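You operate a simulated robot arm through the tools that you are given. There is no shell and no other tool. Be economical: measure what you need, move in short steps, check, and stop when the job is done.

You are at the controls of a simulated robot arm. One attempt, no reset.

JOB
Stand the white pole in the parasol base and clamp it.
Fine: wind the cream ribbed knob to tight, then pull on the pole to try it.
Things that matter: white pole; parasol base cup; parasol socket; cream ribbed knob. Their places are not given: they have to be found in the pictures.

It is judged by the outcome, as a careful person would: the job done as asked, and still so three seconds after it is handed in. It fails if anything else is knocked over, pushed out of place, dropped, spilled or broken.

ROBOT AND FRAMES
A 7-joint arm with a two-finger parallel gripper, fixed in place. Base frame: the origin is at the foot of the arm, x ahead of it, y to its left, z up. Units: mm, degrees, N and s.
With the tool pointing down near the work surface it reaches from about 100 to 660 mm from the base axis. Its first joint turns from -166.0 to 166.0 degrees. Payload 1.57 kg.
Tool frame: the origin (TCP) lies between the finger pads and is the grasp point; the fingertips stand 30 mm ahead of it; z points along the fingers, y is the line along which they close. The gripper opens to 110 mm. The fingers are 24 mm wide and 12 mm thick; the gripper's body (48 by 112 mm) begins 78 mm behind the TCP.
Orientation is that of the tool frame in the base frame, as a unit quaternion [x, y, z, w]. With the fingers straight down and closing along the base's y, the tool's x points along the base's -x, its y along +y and its z along -z.

CONTROLS
- The arm moves only by the tool arm_command. Its argument "motion" is a list of rows, each an object of numbers (a shift or turn left out is 0, a gripper value left out holds the last): "wx", "wy", "wz": the turn, a rotation vector about the tool's x, y, z in degrees; "tx", "ty", "tz": the shift along the tool's x, y, z in mm; "hand": the opening, from 0 (shut) to 1 (fully open). In form: [{"wx": .., "wy": .., "wz": .., "tx": .., "ty": .., "tz": .., "hand": ..}, ...]. A call has 1 to 12 rows; each row is the pose to reach, as a shift and turn from the pose commanded when the call began, along the tool's axes at that moment. Rows are played at 5 a second. More than 50 mm and 8.6 degrees between two rows, or a gripper value outside its range, and nothing of the call is played. Where a pose cannot be reached the arm comes as near as it can. A force on the tool above 40 N (or 10 N above the force at the start of the call, whichever is more), or a blocked arm, ends the call early, and 0.2 s more pass. The fingers move at their own pace (about 45 mm/s each) and stop on an object; they squeeze with about 25 N. The grip force told is the motor's: it shows also when the fingers shut on nothing. Time passes only in rows, and 0.2 s behind the last, so rows that repeat a pose let the fingers close. The reply holds the time, the measured pose of the TCP, the force on the tool along the base axes, the opening and the grip force, in the units named above and with some noise.
- Cameras (640 x 400 px; columns grow to the right, rows downward): "scene" is fixed at [66.8, -487.9, 1226.9]; the picture's right is [0.91, -0.41, 0.00], its down [-0.17, -0.38, -0.91] and it looks along [0.37, 0.83, -0.41] (base axes); focal length 343 px, centre (320, 200). "wrist" rides on the gripper at [-36, 0, -80] in the tool frame; the picture's right is [0.00, -1.00, 0.00], its down [0.97, 0.00, -0.24] and it looks along [0.24, 0.00, 0.97] (tool axes); focal length 218 px, centre (320, 200).
- camera(camera): a new picture of that camera. It takes no simulated time.
- move_column(by): slides the trunk up (or, below 0, down) by that many mm; the arm rides with it, the base frame stays. It gives what a move gives, with no picture.
- pixel_to_xyz(camera, pixels): for up to 12 pixels [column, row] of the newest picture of that camera ("zoom" is the newest enlarged one), the place [x, y, z] in the base frame of the surface seen there, good to about 3 mm, but the place of the scene camera against the robot may be out by one fixed shift of up to 25 mm in any direction. It takes no simulated time.
- inspect(camera, box): a new picture of the part [left, top, right, bottom] of that camera's present view, enlarged. It takes no simulated time.
- sign_off(): hands the job in; it is judged then, once.

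Go step by step. Measure first, check grasps and placings, and put right what went wrong. The budget is 80 turns and 54 pictures, counting those below and the enlarged ones. Unless the task says otherwise, let go and move clear before handing in, and close with one line.

The tools are called after "Request:" by a JSON object that holds its "api" and its "payload". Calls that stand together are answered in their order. arm_command: Moves the arm, as the interface text tells. Its arguments: {"type":"object","properties":{"motion":{"type":"array"}},"required":["motion"]} The other tools are called the same way: move_column (by) slides the trunk up or down; camera (camera) takes a picture; pixel_to_xyz (camera, pixels) gives the place of the surface under pixels of a picture; inspect (camera, box) takes an enlarged picture of a part of a camera's view; sign_off () hands the job in.

At the start:

```text
t: 0.0
tcp_pos: [470.2, 296.2, 926.4]
ee_rot: [0.0, 1.0, 0.0, 0.001]
contact_force: [1.0, 0.3, -0.2]
finger_gap: 110.2
finger_force: 0.0
trunk travel left (down, up): [-375.0, 215.0]
```

scene: 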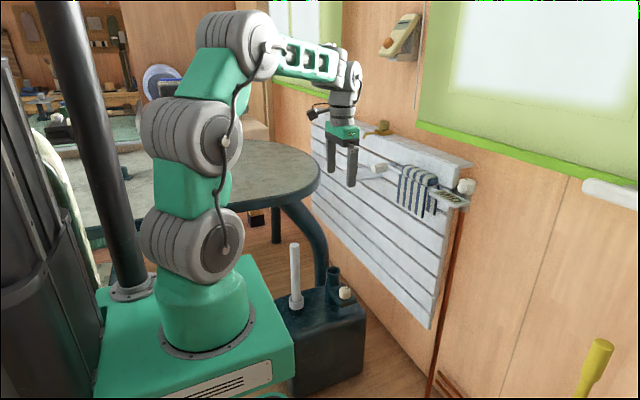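
wrist: 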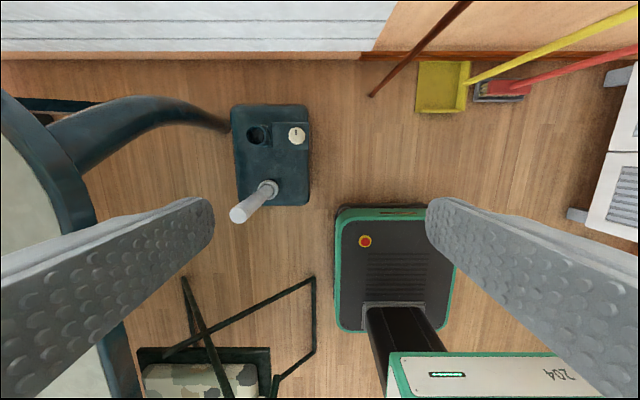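

The wrist picture shows the base block: pole standing near (240,214)-(268,188), socket at (257,134), cream knob at (296,136). I measure these and enlarge both views.

Request:
{"api": "pixel_to_xyz", "payload": {"camera": "wrist", "pixels": [[238, 215], [252, 203], [267, 189], [257, 134], [250, 128], [297, 136], [240, 110], [300, 200], [240, 200], [303, 112], [350, 190]]}}

Request:
{"api": "inspect", "payload": {"camera": "scene", "box": [260, 220, 390, 390]}}

Request:
{"api": "inspect", "payload": {"camera": "wrist", "box": [210, 90, 330, 230]}}

```text
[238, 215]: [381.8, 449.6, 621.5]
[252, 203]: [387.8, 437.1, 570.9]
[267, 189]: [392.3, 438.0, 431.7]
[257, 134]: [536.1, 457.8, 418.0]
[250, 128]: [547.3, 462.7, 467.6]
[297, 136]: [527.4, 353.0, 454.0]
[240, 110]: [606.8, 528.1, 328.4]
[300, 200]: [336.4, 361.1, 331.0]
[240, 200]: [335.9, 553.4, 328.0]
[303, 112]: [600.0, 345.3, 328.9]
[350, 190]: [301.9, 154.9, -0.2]
```

```text
2.35 times, centred on (325, 305) of scene
```

zoom: 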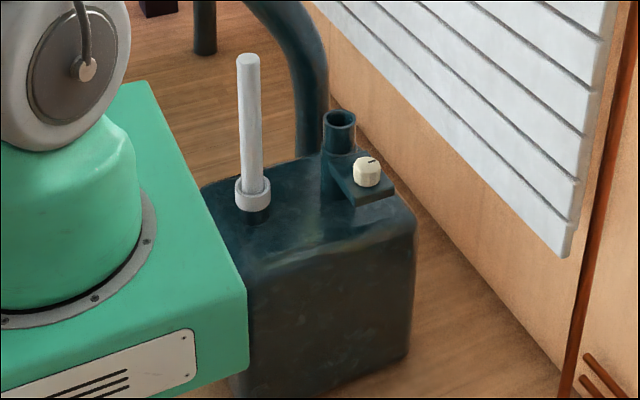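

```text
2.86 times, centred on (270, 160) of wrist
```

zoom: 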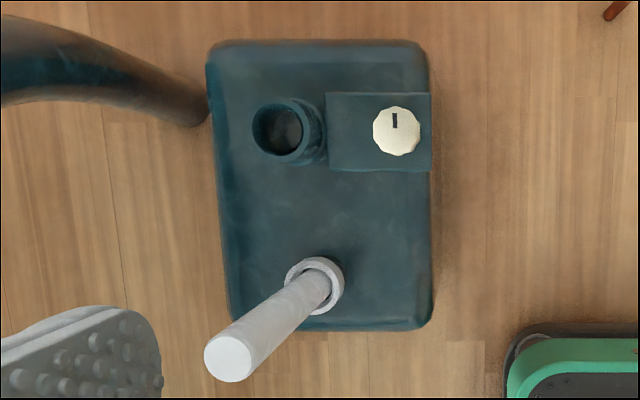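

The zoom shows the pole in a pale ring (storage holder) and the hollow cup at zoom (283,130) with the knob on a bracket at its right. I measure rims and edges in this zoom.

Request:
{"api": "pixel_to_xyz", "payload": {"camera": "zoom", "pixels": [[230, 358], [207, 358], [230, 379], [256, 130], [315, 110], [280, 161], [285, 102], [283, 128], [397, 130], [375, 130], [419, 130], [397, 108]]}}

Request:
{"api": "pixel_to_xyz", "payload": {"camera": "scene", "pixels": [[295, 245], [333, 268], [345, 289], [295, 299]]}}

```text
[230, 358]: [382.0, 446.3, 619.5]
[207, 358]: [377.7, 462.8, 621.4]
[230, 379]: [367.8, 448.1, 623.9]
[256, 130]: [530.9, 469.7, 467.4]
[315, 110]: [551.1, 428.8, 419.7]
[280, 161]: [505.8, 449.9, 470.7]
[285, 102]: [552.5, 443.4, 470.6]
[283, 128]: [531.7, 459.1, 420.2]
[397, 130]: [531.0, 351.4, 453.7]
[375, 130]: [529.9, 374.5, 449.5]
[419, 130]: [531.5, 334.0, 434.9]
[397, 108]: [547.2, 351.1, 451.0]
```

```text
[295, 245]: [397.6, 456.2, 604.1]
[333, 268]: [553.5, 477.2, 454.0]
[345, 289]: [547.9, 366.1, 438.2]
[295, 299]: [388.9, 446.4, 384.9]
```

Pole is about 32 mm thick with top near (382,447,621); cup centre about (530,447), rim z≈470; knob about (530,352), top 454. I check the table edge and wall items for clearance.

Request:
{"api": "pixel_to_xyz", "payload": {"camera": "wrist", "pixels": [[60, 200], [85, 230], [30, 110], [115, 340], [150, 110], [220, 125], [300, 40], [280, 165]]}}

Request:
{"api": "pixel_to_xyz", "payload": {"camera": "scene", "pixels": [[318, 180], [300, 200], [380, 128], [415, 190], [465, 186], [375, 170], [325, 115], [250, 220]]}}

```text
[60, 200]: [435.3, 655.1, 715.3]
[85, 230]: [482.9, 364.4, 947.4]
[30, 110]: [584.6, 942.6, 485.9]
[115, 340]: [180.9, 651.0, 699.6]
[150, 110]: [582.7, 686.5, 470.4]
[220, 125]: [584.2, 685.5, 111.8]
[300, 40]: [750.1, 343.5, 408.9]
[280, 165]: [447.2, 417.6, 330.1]
```

```text
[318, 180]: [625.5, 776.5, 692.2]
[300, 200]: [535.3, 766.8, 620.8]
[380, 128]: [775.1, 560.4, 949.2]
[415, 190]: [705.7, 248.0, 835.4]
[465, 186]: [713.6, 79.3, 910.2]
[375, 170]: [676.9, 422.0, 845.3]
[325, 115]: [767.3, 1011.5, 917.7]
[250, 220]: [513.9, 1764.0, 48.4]
```

Table top is at z≈715 with edge at y≈640, well clear. I will yaw 45° toward the pole while moving over, then tilt, to grip the pole from a slanted side approach (cup is too far out for straight down).

Request:
{"api": "arm_command", "payload": {"motion": [{"wz": -7.5, "tx": 24, "ty": 15, "tz": 16, "hand": 1}, {"wz": -15, "tx": 49, "ty": 30, "tz": 33}, {"wz": -22.5, "tx": 74, "ty": 45, "tz": 50}, {"wz": -30, "tx": 98, "ty": 60, "tz": 66}, {"wz": -37.5, "tx": 123, "ty": 76, "tz": 83}, {"wz": -45, "tx": 148, "ty": 91, "tz": 100}, {"wz": -45, "tx": 148, "ty": 91, "tz": 100}]}}

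```text
t: 1.6
tcp_pos: [320.9, 388.9, 826.7]
ee_rot: [-0.383, 0.924, 0.0, 0.0]
contact_force: [-0.3, -1.1, 0.1]
finger_gap: 110.1
finger_force: 0.0
trunk travel left (down, up): [-375.0, 215.0]
```

Yaw done as expected. Now tilt 45° and lower to z≈677.

Request:
{"api": "arm_command", "payload": {"motion": [{"wy": -7.5, "tz": 25}, {"wy": -15, "tz": 50}, {"wy": -22.5, "tz": 75}, {"wy": -30, "tz": 100}, {"wy": -37.5, "tz": 125}, {"wy": -45, "tz": 150}, {"wy": -45, "tz": 150}]}}

Request:
{"api": "camera", "payload": {"camera": "wrist"}}

Request:
{"api": "camera", "payload": {"camera": "scene"}}

```text
t: 3.2
tcp_pos: [322.1, 390.2, 676.9]
ee_rot: [-0.354, 0.853, 0.147, 0.354]
contact_force: [-0.5, -1.0, 0.0]
finger_gap: 110.1
finger_force: 0.1
trunk travel left (down, up): [-375.0, 215.0]
```

```text
49 pictures are left
```

wrist: 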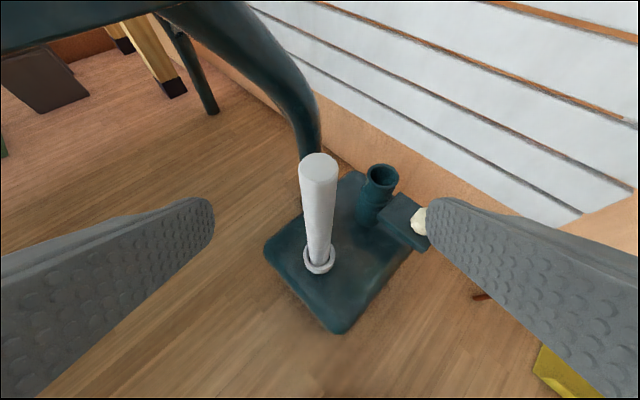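

```text
48 pictures are left
```

scene: 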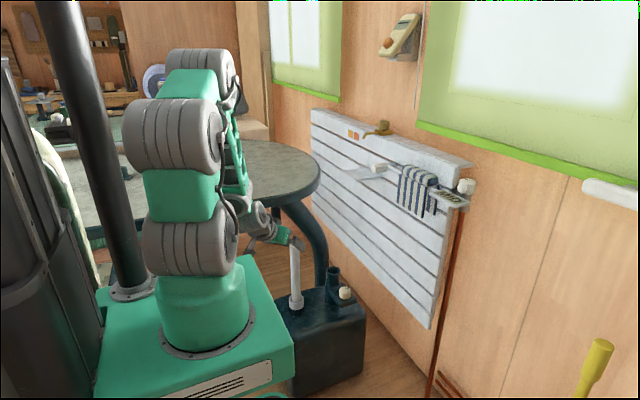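

The pole sits centred between the fingers at (318,160)–(318,262), with the pale ring at (319,260). I enlarge and measure it more exactly.

Request:
{"api": "inspect", "payload": {"camera": "wrist", "box": [260, 140, 440, 290]}}

Request:
{"api": "pixel_to_xyz", "payload": {"camera": "wrist", "pixels": [[319, 165], [319, 190], [319, 210], [319, 230], [319, 268], [319, 273], [330, 285], [379, 168], [366, 178], [395, 182], [382, 187], [419, 215]]}}

```text
2.67 times, centred on (350, 215) of wrist
```

zoom: 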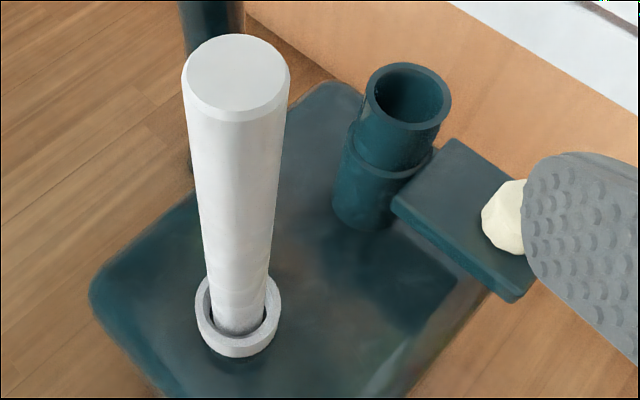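

```text
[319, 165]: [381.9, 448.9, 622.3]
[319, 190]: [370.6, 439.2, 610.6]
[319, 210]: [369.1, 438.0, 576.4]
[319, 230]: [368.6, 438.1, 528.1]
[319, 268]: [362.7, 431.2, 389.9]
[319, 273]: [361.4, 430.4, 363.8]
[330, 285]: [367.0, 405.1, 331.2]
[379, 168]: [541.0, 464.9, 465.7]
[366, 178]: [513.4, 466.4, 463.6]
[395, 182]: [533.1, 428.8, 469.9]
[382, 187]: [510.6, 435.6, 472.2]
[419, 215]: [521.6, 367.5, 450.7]
```

Pole axis confirmed at about (382,449); it stands loosely in a ring holder. I advance 121 mm along the tool axis so the pads straddle the pole at z≈590.

Request:
{"api": "arm_command", "payload": {"motion": [{"tz": 30, "tx": 1}, {"tz": 60, "tx": 2}, {"tz": 90, "tx": 2}, {"tz": 121, "tx": 2}, {"tz": 121, "tx": 2}]}}

Request:
{"api": "camera", "payload": {"camera": "wrist"}}

```text
t: 4.4
tcp_pos: [382.3, 448.0, 589.7]
ee_rot: [-0.354, 0.854, 0.146, 0.354]
contact_force: [0.4, 0.5, -0.6]
finger_gap: 109.9
finger_force: 0.0
trunk travel left (down, up): [-375.0, 215.0]
```

```text
46 pictures are left
```

wrist: 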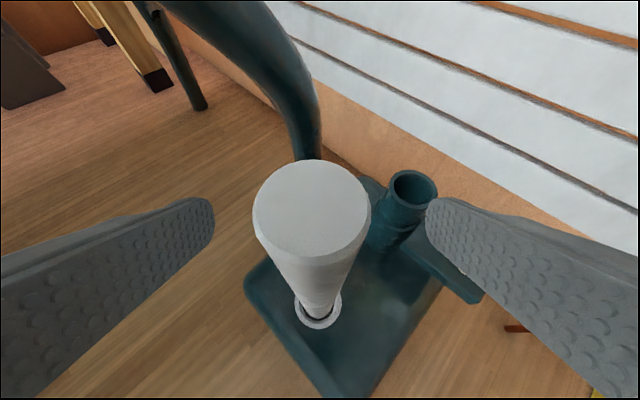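

The pole's top centre is at (312,215), about 2 mm to the tool's +y side. I shift 2 mm and close.

Request:
{"api": "arm_command", "payload": {"motion": [{"ty": 2}, {"ty": 2, "hand": 0}, {"ty": 2, "hand": 0}, {"ty": 2, "hand": 0}, {"ty": 2, "hand": 0}, {"ty": 2, "hand": 0}, {"ty": 2, "hand": 0}, {"ty": 2, "hand": 0}]}}

```text
t: 6.2
tcp_pos: [379.6, 449.6, 589.4]
ee_rot: [-0.354, 0.853, 0.147, 0.353]
contact_force: [0.1, 0.2, -0.3]
finger_gap: 33.4
finger_force: 24.9
trunk travel left (down, up): [-375.0, 215.0]
```

Gripped at 33.4 mm with 25 N. I lift straight up 40 mm first to see that it comes free.

Request:
{"api": "arm_command", "payload": {"motion": [{"tx": -7.07, "tz": -7.07}, {"tx": -14.1, "tz": -14.1}, {"tx": -21.2, "tz": -21.2}, {"tx": -28.3, "tz": -28.3}, {"tx": -28.3, "tz": -28.3}]}}

Request:
{"api": "inspect", "payload": {"camera": "scene", "box": [240, 200, 400, 320]}}

```text
t: 7.4
tcp_pos: [380.6, 447.5, 628.5]
ee_rot: [-0.354, 0.854, 0.146, 0.353]
contact_force: [0.7, -0.2, -1.9]
finger_gap: 33.1
finger_force: 25.5
trunk travel left (down, up): [-375.0, 215.0]
```

```text
3.33 times, centred on (320, 260) of scene
```

zoom: 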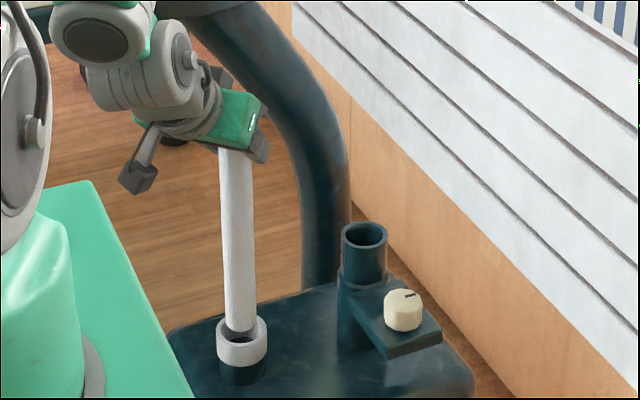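

The pole rises cleanly out of the ring, held upright (weight ≈2 N). I lift another 120 mm and measure its lower end.

Request:
{"api": "arm_command", "payload": {"motion": [{"tx": -14.1, "tz": -14.1}, {"tx": -28.3, "tz": -28.3}, {"tx": -42.4, "tz": -42.4}, {"tx": -56.6, "tz": -56.6}, {"tx": -70.7, "tz": -70.7}, {"tx": -84.9, "tz": -84.9}, {"tx": -84.9, "tz": -84.9}]}}

Request:
{"api": "inspect", "payload": {"camera": "scene", "box": [240, 180, 400, 300]}}

Request:
{"api": "camera", "payload": {"camera": "wrist"}}

```text
t: 9.0
tcp_pos: [379.8, 450.3, 750.3]
ee_rot: [-0.353, 0.853, 0.146, 0.354]
contact_force: [-0.3, -0.4, -2.0]
finger_gap: 33.1
finger_force: 25.7
trunk travel left (down, up): [-375.0, 215.0]
```

```text
3.33 times, centred on (320, 240) of scene
```

zoom: 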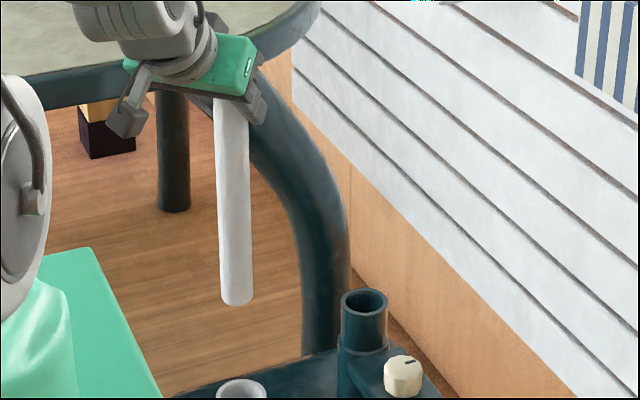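

```text
43 pictures are left
```

wrist: 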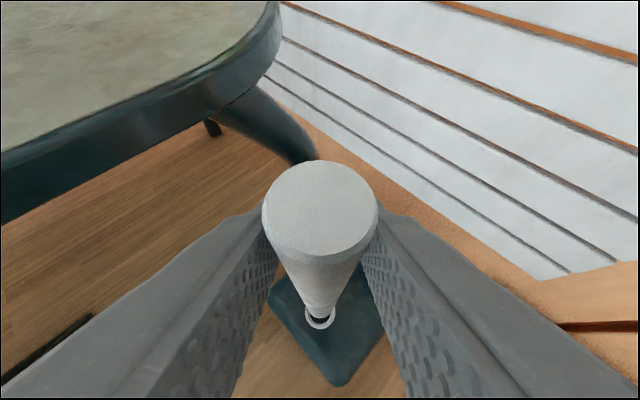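

The pole hangs straight with its lower end at zoom (237,300). I measure pole end, pole side, and cup rim in the same scene picture so the camera shift cancels.

Request:
{"api": "pixel_to_xyz", "payload": {"camera": "zoom", "pixels": [[237, 303], [237, 295], [235, 200], [232, 120], [343, 299], [386, 299], [365, 290], [365, 311], [365, 305], [402, 360], [241, 382]]}}

```text
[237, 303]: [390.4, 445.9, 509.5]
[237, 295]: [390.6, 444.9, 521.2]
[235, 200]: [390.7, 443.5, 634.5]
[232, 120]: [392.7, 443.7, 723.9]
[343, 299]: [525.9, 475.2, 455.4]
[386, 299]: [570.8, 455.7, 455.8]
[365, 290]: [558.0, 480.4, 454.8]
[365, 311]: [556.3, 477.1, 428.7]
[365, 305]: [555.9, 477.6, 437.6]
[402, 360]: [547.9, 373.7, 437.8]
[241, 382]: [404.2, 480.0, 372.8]
```

Lower end is near z≈524 true (scene shift about +18,+17,−15), so it clears the rim by ~54 mm. I measure the pole top in the wrist view to get its offset from the TCP.

Request:
{"api": "pixel_to_xyz", "payload": {"camera": "wrist", "pixels": [[320, 205], [270, 207], [371, 207], [320, 163], [320, 245], [318, 300]]}}

```text
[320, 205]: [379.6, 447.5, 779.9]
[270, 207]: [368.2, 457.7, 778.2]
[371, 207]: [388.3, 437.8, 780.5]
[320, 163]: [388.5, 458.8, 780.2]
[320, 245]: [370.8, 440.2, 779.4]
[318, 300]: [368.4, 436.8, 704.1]
```

Pole axis coincides with the TCP within ~1 mm. I carry it level 149 mm in +x to above the cup.

Request:
{"api": "arm_command", "payload": {"motion": [{"tx": -14.8, "ty": -21.2, "tz": 14.8}, {"tx": -29.6, "ty": -42.4, "tz": 29.6}, {"tx": -44.4, "ty": -63.6, "tz": 44.4}, {"tx": -59.2, "ty": -84.8, "tz": 59.2}, {"tx": -74, "ty": -106, "tz": 74}, {"tx": -74, "ty": -106, "tz": 74}, {"tx": -74, "ty": -106, "tz": 74}]}}

Request:
{"api": "inspect", "payload": {"camera": "scene", "box": [260, 180, 420, 300]}}

Request:
{"api": "camera", "payload": {"camera": "wrist"}}

```text
t: 10.6
tcp_pos: [530.5, 448.6, 751.1]
ee_rot: [-0.353, 0.854, 0.146, 0.354]
contact_force: [0.0, 0.4, -1.7]
finger_gap: 32.9
finger_force: 25.5
trunk travel left (down, up): [-375.0, 215.0]
```

```text
3.33 times, centred on (340, 240) of scene
```

zoom: 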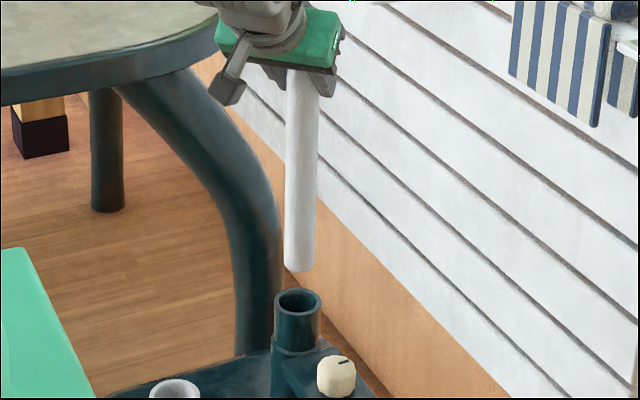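

```text
41 pictures are left
```

wrist: 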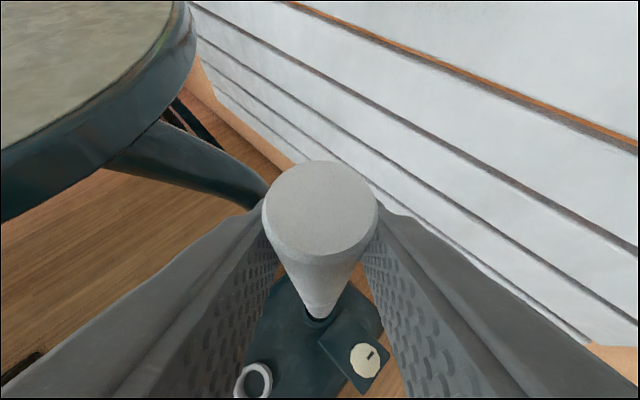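

In the zoom the pole's axis extends from (303,75) through (299,268) to about (298,303), which matches the cup centre. I compare depths along the view.

Request:
{"api": "pixel_to_xyz", "payload": {"camera": "zoom", "pixels": [[299, 268], [299, 260], [299, 220], [277, 300], [320, 300], [298, 291], [298, 320], [298, 335], [287, 260], [312, 260]]}}

Request:
{"api": "pixel_to_xyz", "payload": {"camera": "wrist", "pixels": [[320, 205], [318, 300], [316, 322]]}}

Request:
{"api": "inspect", "payload": {"camera": "wrist", "box": [260, 270, 380, 400]}}

```text
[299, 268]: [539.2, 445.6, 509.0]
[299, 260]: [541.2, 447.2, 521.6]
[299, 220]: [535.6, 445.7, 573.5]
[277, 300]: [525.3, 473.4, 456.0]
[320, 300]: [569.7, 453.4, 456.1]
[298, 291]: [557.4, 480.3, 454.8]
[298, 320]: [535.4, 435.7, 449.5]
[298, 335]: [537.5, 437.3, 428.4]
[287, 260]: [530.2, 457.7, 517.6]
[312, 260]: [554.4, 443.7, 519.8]
```

```text
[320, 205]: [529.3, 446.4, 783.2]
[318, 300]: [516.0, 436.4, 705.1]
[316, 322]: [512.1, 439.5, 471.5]
```

```text
3.08 times, centred on (320, 335) of wrist
```

zoom: 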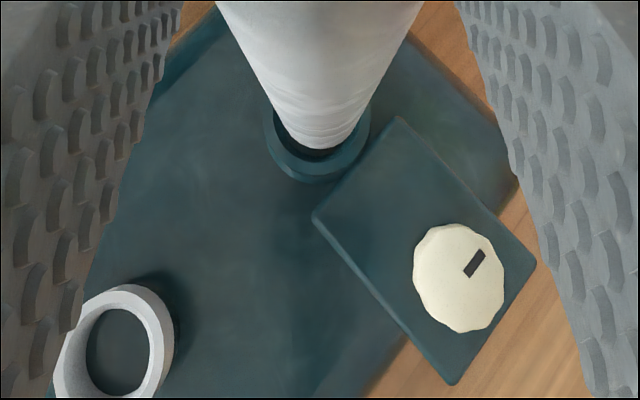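

Cup centre in scene frame ≈(547,461) and pole axis ≈(546.5,461.5): aligned within ~1 mm. I lower 70 mm to enter the cup by ~15 mm.

Request:
{"api": "arm_command", "payload": {"motion": [{"tx": 10, "tz": 10}, {"tx": 20, "tz": 20}, {"tx": 30, "tz": 30}, {"tx": 36, "tz": 36}, {"tx": 42, "tz": 42}, {"tx": 49.5, "tz": 49.5}, {"tx": 49.5, "tz": 49.5}]}}

Request:
{"api": "inspect", "payload": {"camera": "scene", "box": [280, 200, 400, 310]}}

```text
t: 12.2
tcp_pos: [529.9, 449.9, 680.2]
ee_rot: [-0.353, 0.854, 0.147, 0.353]
contact_force: [0.8, -0.1, -0.7]
finger_gap: 33.1
finger_force: 24.7
trunk travel left (down, up): [-375.0, 215.0]
```

```text
3.64 times, centred on (340, 255) of scene
```

zoom: 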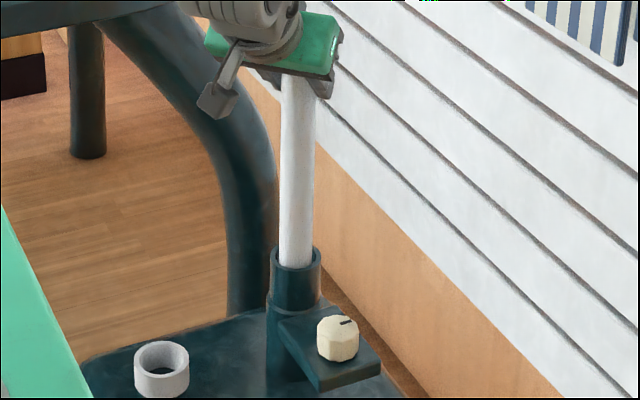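

The pole end is inside the cup with no contact force. I continue down in small steps and watch the force.

Request:
{"api": "arm_command", "payload": {"motion": [{"tx": 4, "tz": 4}, {"tx": 8, "tz": 8}, {"tx": 12, "tz": 12}, {"tx": 16, "tz": 16}, {"tx": 20, "tz": 20}, {"tx": 24, "tz": 24}, {"tx": 28, "tz": 28}, {"tx": 28, "tz": 28}]}}

```text
t: 14.0
tcp_pos: [530.4, 448.7, 644.0]
ee_rot: [-0.353, 0.853, 0.147, 0.356]
contact_force: [2.1, 0.9, 20.8]
finger_gap: 33.2
finger_force: 25.1
trunk travel left (down, up): [-375.0, 215.0]
```

Contact at TCP z 644 with ~21 N up: pole end ≈418, matching the bore floor measured at ~419. I ease the pressure and look.

Request:
{"api": "arm_command", "payload": {"motion": [{"tx": -2.2, "tz": -2.2}, {"tx": -2.2, "tz": -2.2}]}}

Request:
{"api": "inspect", "payload": {"camera": "scene", "box": [280, 200, 400, 310]}}

Request:
{"api": "camera", "payload": {"camera": "wrist"}}

```text
t: 14.6
tcp_pos: [528.6, 446.9, 642.9]
ee_rot: [-0.354, 0.854, 0.147, 0.353]
contact_force: [3.3, 2.6, 6.3]
finger_gap: 32.7
finger_force: 24.9
trunk travel left (down, up): [-375.0, 215.0]
```

```text
3.64 times, centred on (340, 255) of scene
```

zoom: 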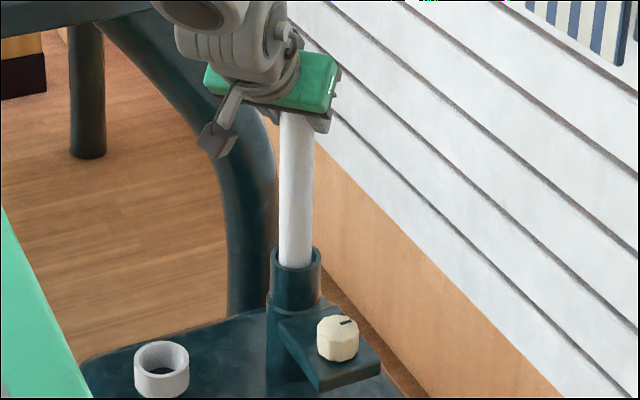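

```text
37 pictures are left
```

wrist: 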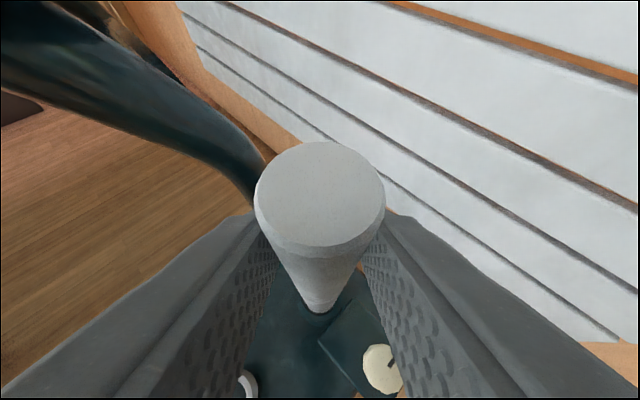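

The pole's top looks larger (130 px vs 116), so the pole may have stopped and slid up in the fingers. I measure its top.

Request:
{"api": "pixel_to_xyz", "payload": {"camera": "wrist", "pixels": [[320, 190], [320, 145], [320, 230], [262, 190], [378, 190]]}}

Request:
{"api": "pixel_to_xyz", "payload": {"camera": "zoom", "pixels": [[296, 255], [297, 180], [298, 130], [297, 285], [297, 300], [280, 267], [312, 270]]}}

```text
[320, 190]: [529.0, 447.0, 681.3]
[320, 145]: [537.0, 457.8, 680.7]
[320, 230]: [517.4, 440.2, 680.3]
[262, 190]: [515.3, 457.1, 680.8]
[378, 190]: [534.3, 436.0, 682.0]
```

```text
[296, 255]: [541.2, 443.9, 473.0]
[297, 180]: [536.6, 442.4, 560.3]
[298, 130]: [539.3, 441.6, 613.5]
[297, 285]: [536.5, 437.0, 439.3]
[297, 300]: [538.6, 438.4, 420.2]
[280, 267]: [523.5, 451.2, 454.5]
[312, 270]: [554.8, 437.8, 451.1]
```

Top at z≈681: the pole slid ~8 mm in the grip, putting its end at ≈421–425, on the bore floor (~419). I open the fingers gently and see whether it settles.

Request:
{"api": "arm_command", "payload": {"motion": [{"hand": 0.4}, {"hand": 0.5}, {"hand": 0.6}, {"hand": 0.8}, {"hand": 1}, {"hand": 1}]}}

Request:
{"api": "camera", "payload": {"camera": "wrist"}}

Request:
{"api": "inspect", "payload": {"camera": "scene", "box": [280, 200, 400, 310]}}

```text
t: 16.0
tcp_pos: [528.0, 447.7, 642.8]
ee_rot: [-0.354, 0.853, 0.147, 0.354]
contact_force: [-0.8, -0.3, 0.4]
finger_gap: 110.2
finger_force: 0.1
trunk travel left (down, up): [-375.0, 215.0]
```

```text
36 pictures are left
```

wrist: 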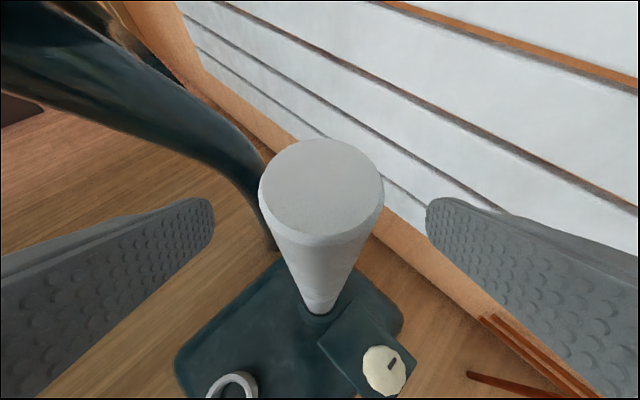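

```text
3.64 times, centred on (340, 255) of scene
```

zoom: 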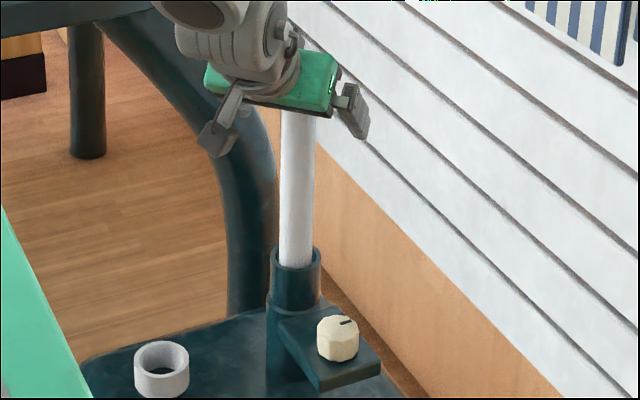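

The pole stands on its own with a slight lean inside the cup (top now at (321,190)). I back out 150 mm along the tool axis.

Request:
{"api": "arm_command", "payload": {"motion": [{"tz": -30}, {"tz": -60}, {"tz": -90}, {"tz": -120}, {"tz": -150}, {"tz": -150}]}}

Request:
{"api": "inspect", "payload": {"camera": "wrist", "box": [260, 130, 480, 330]}}

```text
t: 17.4
tcp_pos: [454.6, 372.5, 748.8]
ee_rot: [-0.353, 0.854, 0.146, 0.354]
contact_force: [0.0, -0.8, 0.7]
finger_gap: 110.1
finger_force: 0.1
trunk travel left (down, up): [-375.0, 215.0]
```

```text
2.00 times, centred on (370, 230) of wrist
```

zoom: 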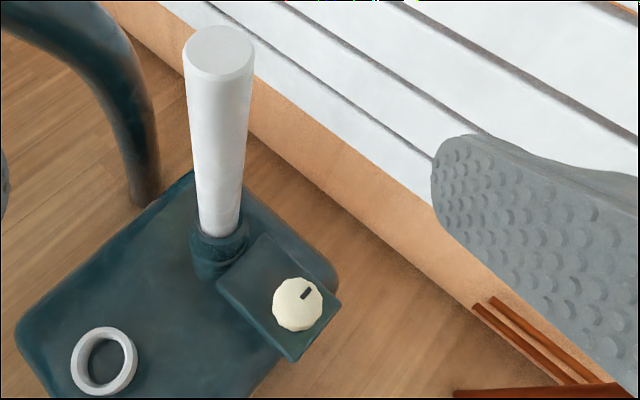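

Request:
{"api": "pixel_to_xyz", "payload": {"camera": "zoom", "pixels": [[300, 300], [275, 303], [322, 303], [300, 281], [297, 325], [250, 275], [290, 345], [330, 300], [298, 331], [220, 45], [215, 200], [215, 150]]}}

```text
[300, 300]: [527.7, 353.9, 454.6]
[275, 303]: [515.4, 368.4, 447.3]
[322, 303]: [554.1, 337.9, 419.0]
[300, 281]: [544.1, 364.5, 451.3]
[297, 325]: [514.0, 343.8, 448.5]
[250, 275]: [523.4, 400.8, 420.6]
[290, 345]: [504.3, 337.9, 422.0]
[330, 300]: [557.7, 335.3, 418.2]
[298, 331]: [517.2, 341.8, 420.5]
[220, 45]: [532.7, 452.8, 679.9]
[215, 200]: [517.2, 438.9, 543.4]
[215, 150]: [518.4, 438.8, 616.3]
```

Knob centre ≈(530,352.5), top 454.5, bracket top 420; the pole stands at (530,450). I untilt and move above the knob at z≈699, narrowing the fingers to ~60 mm.

Request:
{"api": "arm_command", "payload": {"motion": [{"wy": 7.5, "tx": 1.3, "ty": -11.2, "tz": 10.5, "hand": 0.55}, {"wy": 15, "tx": 2.6, "ty": -22.4, "tz": 21}, {"wy": 22.5, "tx": 4, "ty": -33.6, "tz": 31.5}, {"wy": 30, "tx": 5.3, "ty": -44.8, "tz": 42}, {"wy": 37.5, "tx": 6.6, "ty": -56, "tz": 52.4}, {"wy": 45, "tx": 7.9, "ty": -67.2, "tz": 62.9}, {"wy": 45, "tx": 7.9, "ty": -67.2, "tz": 62.9}]}}

Request:
{"api": "camera", "payload": {"camera": "scene"}}

Request:
{"api": "camera", "payload": {"camera": "wrist"}}

```text
t: 19.0
tcp_pos: [528.7, 354.0, 698.6]
ee_rot: [-0.383, 0.924, 0.0, -0.001]
contact_force: [0.6, 0.3, -0.7]
finger_gap: 60.8
finger_force: 0.1
trunk travel left (down, up): [-375.0, 215.0]
```

```text
33 pictures are left
```

scene: 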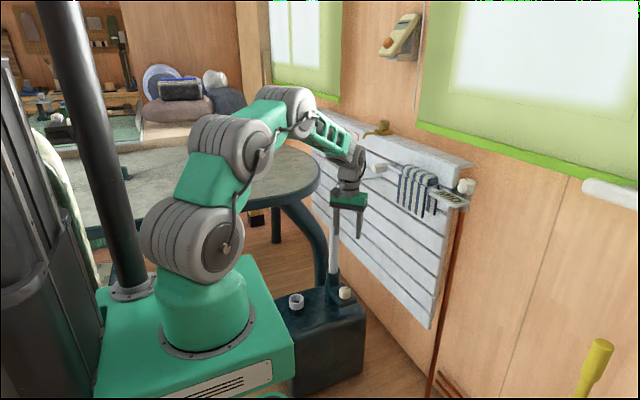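

```text
32 pictures are left
```

wrist: 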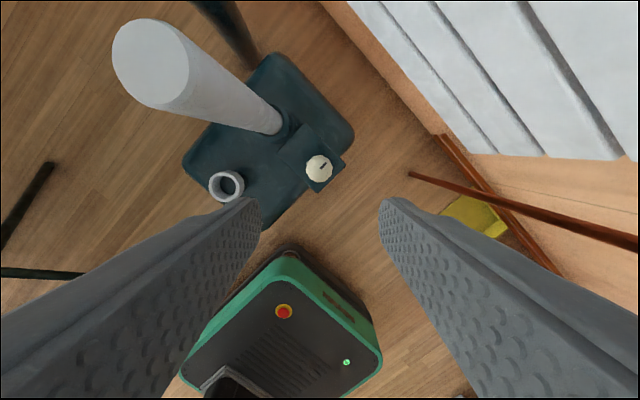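

All clear around the knob. I wind the wrist back (counter-clockwise) about 102° to gain turning room before gripping.

Request:
{"api": "arm_command", "payload": {"motion": [{"wz": -8.5}, {"wz": -17}, {"wz": -25.5}, {"wz": -34}, {"wz": -42.5}, {"wz": -51}, {"wz": -59.5}, {"wz": -68}, {"wz": -76.5}, {"wz": -85}, {"wz": -93.5}, {"wz": -102}]}}

Request:
{"api": "camera", "payload": {"camera": "wrist"}}

```text
t: 21.6
tcp_pos: [528.3, 353.4, 700.8]
ee_rot: [0.959, -0.284, 0.0, 0.0]
contact_force: [0.6, 0.1, 0.5]
finger_gap: 60.6
finger_force: 0.1
trunk travel left (down, up): [-375.0, 215.0]
```

```text
31 pictures are left
```

wrist: 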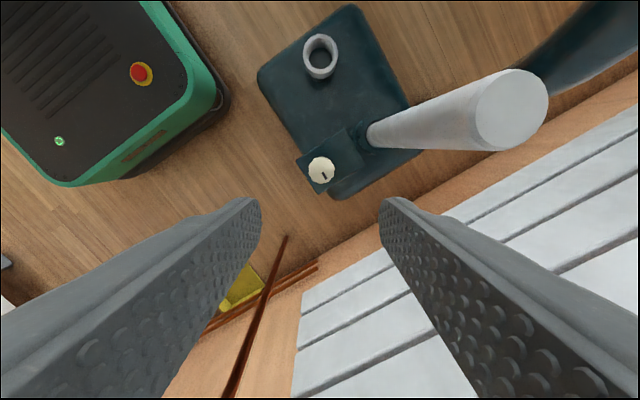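

It reached yaw 147° without trouble. Now I lower the trunk 195 mm, leaving TCP at z≈505 (fingertips 20 mm above the knob).

Request:
{"api": "move_column", "payload": {"by": -195}}

Request:
{"api": "camera", "payload": {"camera": "wrist"}}

Request:
{"api": "camera", "payload": {"camera": "scene"}}

```text
t: 23.7
tcp_pos: [529.6, 352.7, 505.0]
ee_rot: [0.959, -0.284, 0.001, 0.0]
contact_force: [0.1, 0.3, -0.1]
finger_gap: 60.2
finger_force: 0.1
trunk travel left (down, up): [-180.0, 410.0]
```

```text
30 pictures are left
```

wrist: 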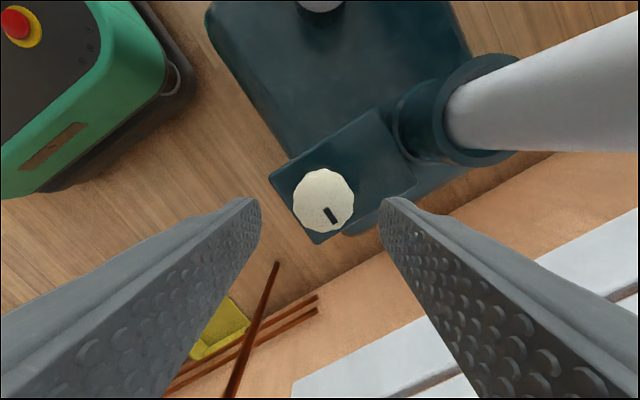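

```text
29 pictures are left
```

scene: 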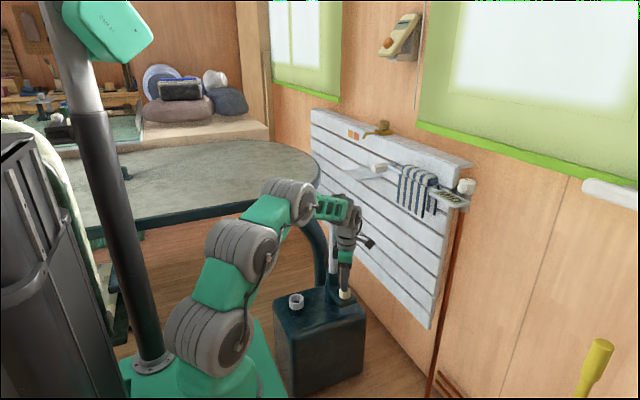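

Knob centre shows at (323,201). I measure it against the TCP.

Request:
{"api": "pixel_to_xyz", "payload": {"camera": "wrist", "pixels": [[323, 201], [296, 201], [350, 201], [323, 172], [323, 229], [480, 110], [455, 130], [600, 100]]}}

```text
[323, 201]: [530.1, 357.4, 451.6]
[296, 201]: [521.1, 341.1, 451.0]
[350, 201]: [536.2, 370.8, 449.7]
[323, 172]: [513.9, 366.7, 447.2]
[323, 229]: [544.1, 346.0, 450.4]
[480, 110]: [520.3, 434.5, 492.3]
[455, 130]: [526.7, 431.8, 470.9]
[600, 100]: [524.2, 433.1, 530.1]
```

Knob centre is ≈(529,355.5), 3 mm off the TCP. I correct and lower 48 mm so fingertips end ~7 mm above the bracket.

Request:
{"api": "arm_command", "payload": {"motion": [{"tx": -1.9, "ty": -2.1, "tz": 12}, {"tx": -1.9, "ty": -2.1, "tz": 24}, {"tx": -1.9, "ty": -2.1, "tz": 36}, {"tx": -1.9, "ty": -2.1, "tz": 48}, {"tx": -1.9, "ty": -2.1, "tz": 48}]}}

Request:
{"api": "camera", "payload": {"camera": "wrist"}}

```text
t: 24.9
tcp_pos: [526.6, 355.2, 456.1]
ee_rot: [0.959, -0.283, -0.001, 0.0]
contact_force: [-0.5, -0.2, -0.1]
finger_gap: 60.7
finger_force: 0.0
trunk travel left (down, up): [-180.0, 410.0]
```

```text
28 pictures are left
```

wrist: 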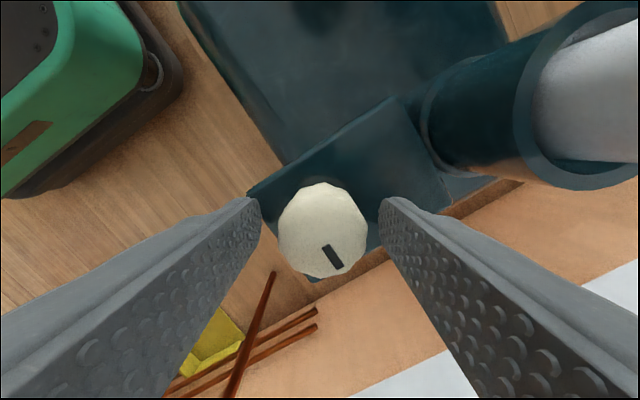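

Knob is centred between the fingers at (322,230). I close on it.

Request:
{"api": "arm_command", "payload": {"motion": [{"hand": 0}, {"hand": 0}, {"hand": 0}, {"hand": 0}, {"hand": 0}]}}

```text
t: 26.1
tcp_pos: [528.4, 357.0, 456.9]
ee_rot: [0.959, -0.284, 0.001, -0.001]
contact_force: [7.6, 9.1, -3.3]
finger_gap: 39.1
finger_force: 44.3
trunk travel left (down, up): [-180.0, 410.0]
```

Gripped at 39 mm, with a ~12 N side load along −tool y; I recentre 1.5 mm that way and turn clockwise ~60° to start.

Request:
{"api": "arm_command", "payload": {"motion": [{"ty": -1.5}, {"ty": -1.5, "wz": 7.5}, {"ty": -1.5, "wz": 15}, {"ty": -1.5, "wz": 22.5}, {"ty": -1.5, "wz": 30}, {"ty": -1.5, "wz": 37.5}, {"ty": -1.5, "wz": 45}, {"ty": -1.5, "wz": 52.5}, {"ty": -1.5, "wz": 60}, {"ty": -1.5, "wz": 60}]}}

Request:
{"api": "inspect", "payload": {"camera": "scene", "box": [280, 200, 400, 310]}}

Request:
{"api": "camera", "payload": {"camera": "wrist"}}

```text
t: 28.3
tcp_pos: [530.7, 357.3, 456.4]
ee_rot: [-0.687, 0.727, 0.0, 0.0]
contact_force: [15.5, 9.5, -5.4]
finger_gap: 39.2
finger_force: 44.8
trunk travel left (down, up): [-180.0, 410.0]
```

```text
3.64 times, centred on (340, 255) of scene
```

zoom: 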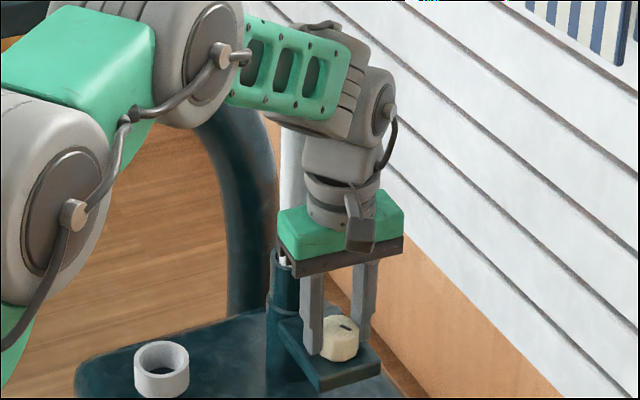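

```text
26 pictures are left
```

wrist: 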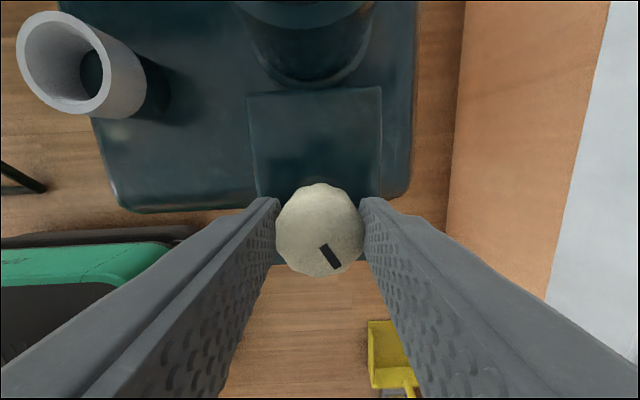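

The knob turns with the fingers (mark still at (330,257)). I recentre a little (+2 x, +1 y) and turn on 60° more.

Request:
{"api": "arm_command", "payload": {"motion": [{"tx": -1, "ty": -2}, {"tx": -1, "ty": -2, "wz": 7.5}, {"tx": -1, "ty": -2, "wz": 15}, {"tx": -1, "ty": -2, "wz": 22.5}, {"tx": -1, "ty": -2, "wz": 30}, {"tx": -1, "ty": -2, "wz": 37.5}, {"tx": -1, "ty": -2, "wz": 45}, {"tx": -1, "ty": -2, "wz": 52.5}, {"tx": -1, "ty": -2, "wz": 60}, {"tx": -1, "ty": -2, "wz": 60}]}}

Request:
{"api": "camera", "payload": {"camera": "wrist"}}

```text
t: 30.5
tcp_pos: [532.1, 356.0, 457.6]
ee_rot: [-0.23, 0.973, -0.002, -0.001]
contact_force: [25.0, -28.4, -1.5]
finger_gap: 39.2
finger_force: 44.5
trunk travel left (down, up): [-180.0, 410.0]
```

```text
25 pictures are left
```

wrist: 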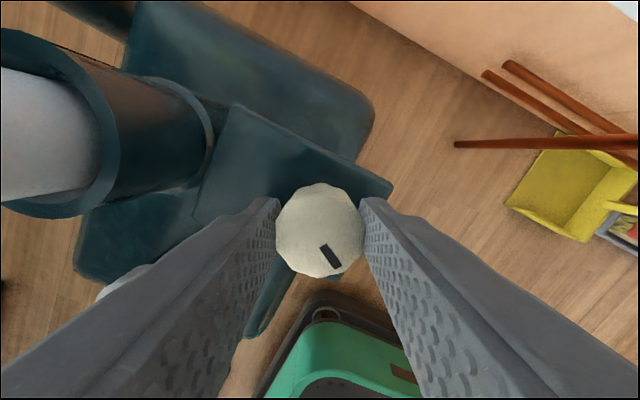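

Side force is rising (25,−28 N) while the knob has turned ~120°. I check whether the gripper touches the pole.

Request:
{"api": "inspect", "payload": {"camera": "scene", "box": [290, 170, 390, 310]}}

Request:
{"api": "pixel_to_xyz", "payload": {"camera": "wrist", "pixels": [[320, 230], [30, 130], [90, 150], [60, 150], [190, 115], [320, 187], [320, 272]]}}

```text
2.86 times, centred on (340, 240) of scene
```

zoom: 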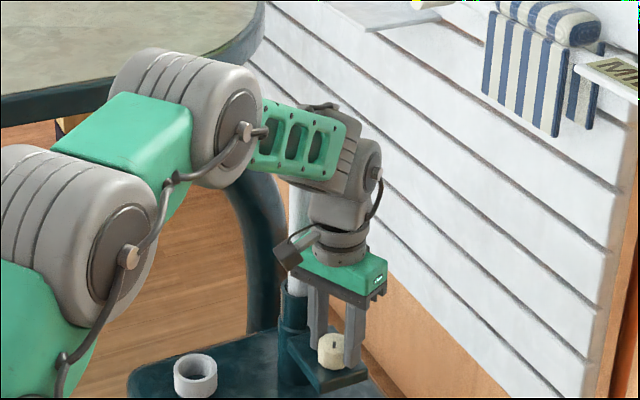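

```text
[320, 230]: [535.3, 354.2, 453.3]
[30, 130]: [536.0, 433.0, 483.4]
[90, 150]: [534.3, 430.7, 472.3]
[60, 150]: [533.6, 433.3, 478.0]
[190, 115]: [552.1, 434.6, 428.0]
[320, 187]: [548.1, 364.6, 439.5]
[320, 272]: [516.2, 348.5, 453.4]
```

No contact with the pole (its face is at y≈433, the body ends near 413); the load comes from the command being ~3 mm off the knob centre (≈532,355.5). I recentre by (+2.7,−1.5) and read the force.

Request:
{"api": "arm_command", "payload": {"motion": [{"tx": -0.8, "ty": -1.3}, {"tx": -1.7, "ty": -2.6}, {"tx": -1.7, "ty": -2.6}]}}

```text
t: 31.3
tcp_pos: [532.7, 357.5, 456.6]
ee_rot: [-0.233, 0.972, 0.0, -0.002]
contact_force: [4.9, -25.0, 1.7]
finger_gap: 39.1
finger_force: 44.6
trunk travel left (down, up): [-180.0, 410.0]
```

The x load is gone, −25 N in y remains; I shift 2 mm more toward −y.

Request:
{"api": "arm_command", "payload": {"motion": [{"tx": 0.3, "ty": -1}, {"tx": 0.5, "ty": -2}, {"tx": 0.5, "ty": -2}]}}

```text
t: 32.1
tcp_pos: [532.8, 356.2, 456.7]
ee_rot: [-0.236, 0.972, 0.001, 0.0]
contact_force: [-7.5, 2.6, -5.5]
finger_gap: 39.1
finger_force: 44.4
trunk travel left (down, up): [-180.0, 410.0]
```

Load is now small. I keep turning clockwise another 75°.

Request:
{"api": "arm_command", "payload": {"motion": [{"wz": 7.5}, {"wz": 15}, {"wz": 22.5}, {"wz": 30}, {"wz": 37.5}, {"wz": 45}, {"wz": 52.5}, {"wz": 60}, {"wz": 67.5}, {"wz": 75}, {"wz": 75}]}}

Request:
{"api": "camera", "payload": {"camera": "wrist"}}

```text
t: 34.5
tcp_pos: [531.1, 353.6, 456.4]
ee_rot: [0.407, 0.913, -0.001, 0.0]
contact_force: [-14.6, -18.6, 2.9]
finger_gap: 39.5
finger_force: 45.0
trunk travel left (down, up): [-180.0, 410.0]
```

```text
23 pictures are left
```

wrist: 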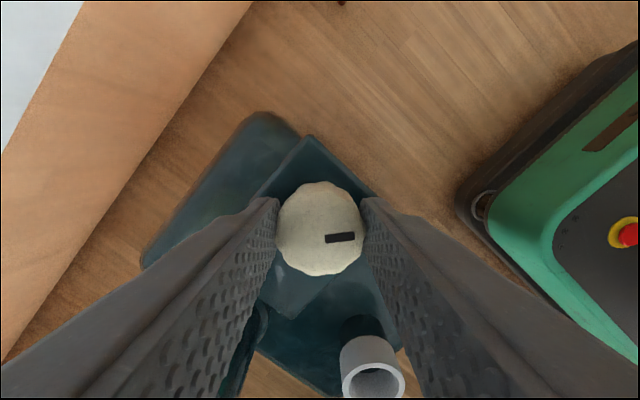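

The mark rotated ~58° back relative to the fingers: the knob turned ~137° in all and then the fingers slipped, so it is getting tight. I open, wind back 100°, and regrip to confirm with a firm turn.

Request:
{"api": "arm_command", "payload": {"motion": [{"hand": 0.55}, {"hand": 0.55}, {"hand": 0.55}]}}

Request:
{"api": "arm_command", "payload": {"motion": [{"wz": -8.4}, {"wz": -16.8}, {"wz": -25}, {"wz": -33.5}, {"wz": -42}, {"wz": -50}, {"wz": -58.5}, {"wz": -67}, {"wz": -75}, {"wz": -83.5}, {"wz": -92}, {"wz": -100}]}}

Request:
{"api": "camera", "payload": {"camera": "wrist"}}

```text
t: 35.3
tcp_pos: [533.4, 353.2, 457.1]
ee_rot: [0.406, 0.914, 0.0, -0.001]
contact_force: [0.5, -0.3, 0.0]
finger_gap: 60.5
finger_force: 0.0
trunk travel left (down, up): [-180.0, 410.0]
```

```text
t: 37.9
tcp_pos: [534.1, 353.6, 455.7]
ee_rot: [-0.439, 0.898, 0.0, 0.0]
contact_force: [0.5, 0.4, 0.5]
finger_gap: 60.5
finger_force: 0.0
trunk travel left (down, up): [-180.0, 410.0]
```

```text
22 pictures are left
```

wrist: 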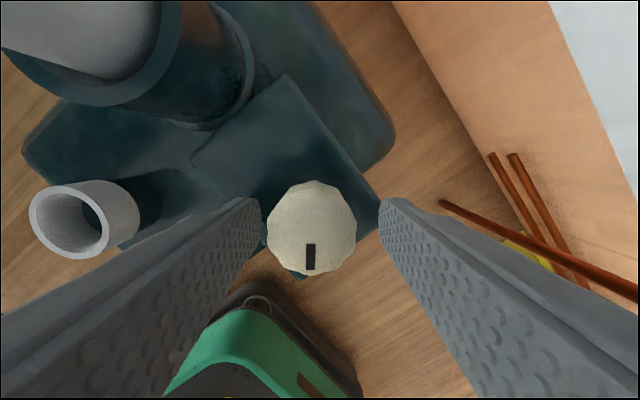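

Free TCP is (533.8,353.5); the knob shows at columns 268–357 (centre 312), so slightly to +tool y. I measure its edges.

Request:
{"api": "pixel_to_xyz", "payload": {"camera": "wrist", "pixels": [[271, 228], [353, 228], [312, 184], [312, 266], [282, 200], [340, 255], [282, 257], [342, 200]]}}

```text
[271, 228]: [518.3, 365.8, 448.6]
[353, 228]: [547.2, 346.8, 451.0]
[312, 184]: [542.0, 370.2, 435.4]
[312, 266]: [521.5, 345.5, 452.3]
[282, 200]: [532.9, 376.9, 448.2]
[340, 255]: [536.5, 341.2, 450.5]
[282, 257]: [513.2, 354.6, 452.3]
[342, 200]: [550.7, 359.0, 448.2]
```

Knob centre ≈(532.5,357). I centre on it (tx −1.9, ty +3.3) and close, and read the side load before turning.

Request:
{"api": "arm_command", "payload": {"motion": [{"tx": -1.9, "ty": 3.3}, {"tx": -1.9, "ty": 3.3}, {"tx": -1.9, "ty": 3.3, "hand": 0}, {"tx": -1.9, "ty": 3.3, "hand": 0}, {"tx": -1.9, "ty": 3.3, "hand": 0}, {"tx": -1.9, "ty": 3.3, "hand": 0}, {"tx": -1.9, "ty": 3.3, "hand": 0}]}}

```text
t: 39.5
tcp_pos: [531.6, 358.1, 454.4]
ee_rot: [-0.438, 0.899, 0.0, 0.0]
contact_force: [-4.6, 1.7, 0.1]
finger_gap: 39.5
finger_force: 44.7
trunk travel left (down, up): [-180.0, 410.0]
```

Well centred now (side load ~5 N). I turn clockwise 60° and look at whether the mark follows.

Request:
{"api": "arm_command", "payload": {"motion": [{"wz": 7.5}, {"wz": 15}, {"wz": 22.5}, {"wz": 30}, {"wz": 37.5}, {"wz": 45}, {"wz": 52.5}, {"wz": 60}, {"wz": 60}]}}

Request:
{"api": "camera", "payload": {"camera": "wrist"}}

```text
t: 41.4
tcp_pos: [532.1, 354.8, 455.2]
ee_rot: [0.067, 0.998, -0.004, -0.001]
contact_force: [12.4, -29.1, 7.0]
finger_gap: 39.4
finger_force: 44.7
trunk travel left (down, up): [-180.0, 410.0]
stopped in row 9: the force on the tool passed its limit (the readings are from after the stop); the commanded pose is now the measured one
```

```text
21 pictures are left
```

wrist: 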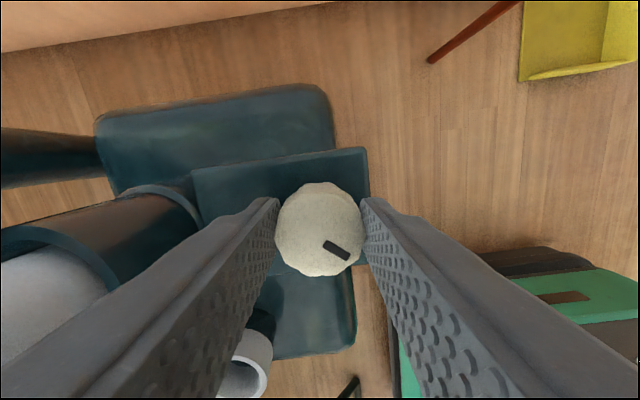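

The mark's absolute direction stayed at ~231° while the fingers turned 60° around it: the knob has come ~130° clockwise to a firm stop, so it is tight. I open and lift off.

Request:
{"api": "arm_command", "payload": {"motion": [{"hand": 0.55}, {"hand": 0.55}, {"hand": 0.55}, {"tz": -16}, {"tz": -32}, {"tz": -48}, {"tz": -48}]}}

Request:
{"api": "move_column", "payload": {"by": 195}}

Request:
{"api": "camera", "payload": {"camera": "wrist"}}

```text
t: 43.0
tcp_pos: [530.5, 356.9, 503.3]
ee_rot: [0.064, 0.998, -0.002, -0.001]
contact_force: [-0.4, 0.3, 0.1]
finger_gap: 60.7
finger_force: 0.0
trunk travel left (down, up): [-180.0, 410.0]
```

```text
t: 45.1
tcp_pos: [530.3, 357.3, 698.1]
ee_rot: [0.064, 0.998, -0.003, -0.001]
contact_force: [-0.6, -1.2, 0.0]
finger_gap: 60.6
finger_force: 0.0
trunk travel left (down, up): [-375.0, 215.0]
```

```text
20 pictures are left
```

wrist: 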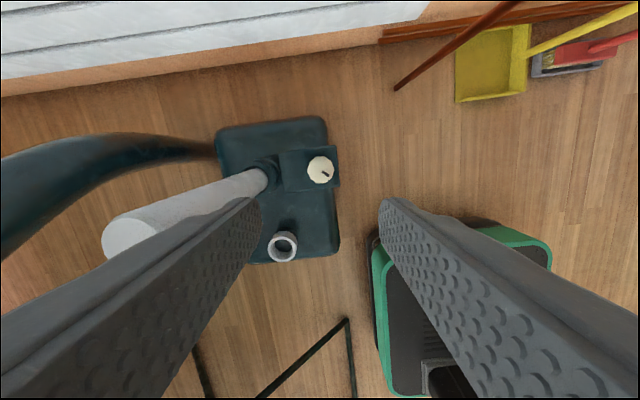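

Pole still upright and knob mark at its new angle (324,173). I yaw back to 45°.

Request:
{"api": "arm_command", "payload": {"motion": [{"wz": -7.5}, {"wz": -15}, {"wz": -22.5}, {"wz": -30}, {"wz": -37.5}, {"wz": -45}, {"wz": -52.5}, {"wz": -52.5}]}}

Request:
{"api": "arm_command", "payload": {"motion": [{"wy": -7.5, "tx": 6.5, "ty": 11.2, "tz": -8.4, "hand": 1}, {"wy": -15, "tx": 13, "ty": 22.4, "tz": -16.7}, {"wy": -22.5, "tx": 19.5, "ty": 33.6, "tz": -25}, {"wy": -30, "tx": 26, "ty": 44.8, "tz": -33.4}, {"wy": -37.5, "tx": 32.4, "ty": 56, "tz": -41.7}, {"wy": -45, "tx": 38.9, "ty": 67.2, "tz": -50}, {"wy": -45, "tx": 38.9, "ty": 67.2, "tz": -50}]}}

Request:
{"api": "camera", "payload": {"camera": "wrist"}}

```text
t: 46.9
tcp_pos: [530.9, 357.1, 700.1]
ee_rot: [-0.385, 0.923, -0.002, -0.002]
contact_force: [0.2, 0.0, -0.3]
finger_gap: 60.5
finger_force: 0.1
trunk travel left (down, up): [-375.0, 215.0]
```

```text
t: 48.5
tcp_pos: [456.1, 376.9, 749.3]
ee_rot: [-0.355, 0.854, 0.146, 0.351]
contact_force: [0.3, 0.8, 0.0]
finger_gap: 110.2
finger_force: 0.1
trunk travel left (down, up): [-375.0, 215.0]
```

```text
19 pictures are left
```

wrist: 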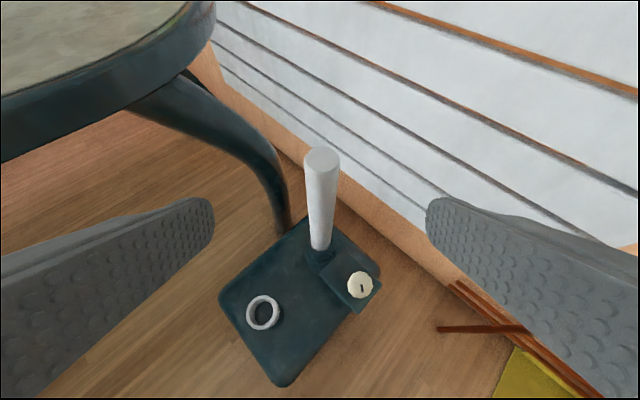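

Request:
{"api": "pixel_to_xyz", "payload": {"camera": "wrist", "pixels": [[321, 160], [321, 150], [321, 172], [321, 190], [321, 210], [321, 235], [307, 160], [337, 160]]}}

Request:
{"api": "inspect", "payload": {"camera": "wrist", "box": [280, 130, 400, 320]}}

```text
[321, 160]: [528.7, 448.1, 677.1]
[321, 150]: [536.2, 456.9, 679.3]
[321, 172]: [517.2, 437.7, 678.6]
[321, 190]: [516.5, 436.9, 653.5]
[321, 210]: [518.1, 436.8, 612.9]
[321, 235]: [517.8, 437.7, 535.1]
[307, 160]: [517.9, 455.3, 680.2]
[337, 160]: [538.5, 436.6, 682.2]
```

```text
2.11 times, centred on (340, 225) of wrist
```

zoom: 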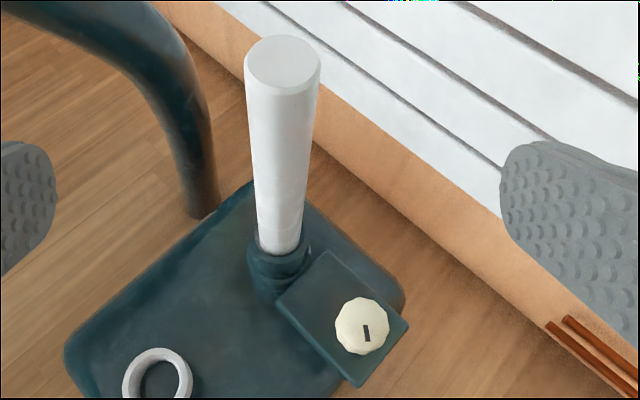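

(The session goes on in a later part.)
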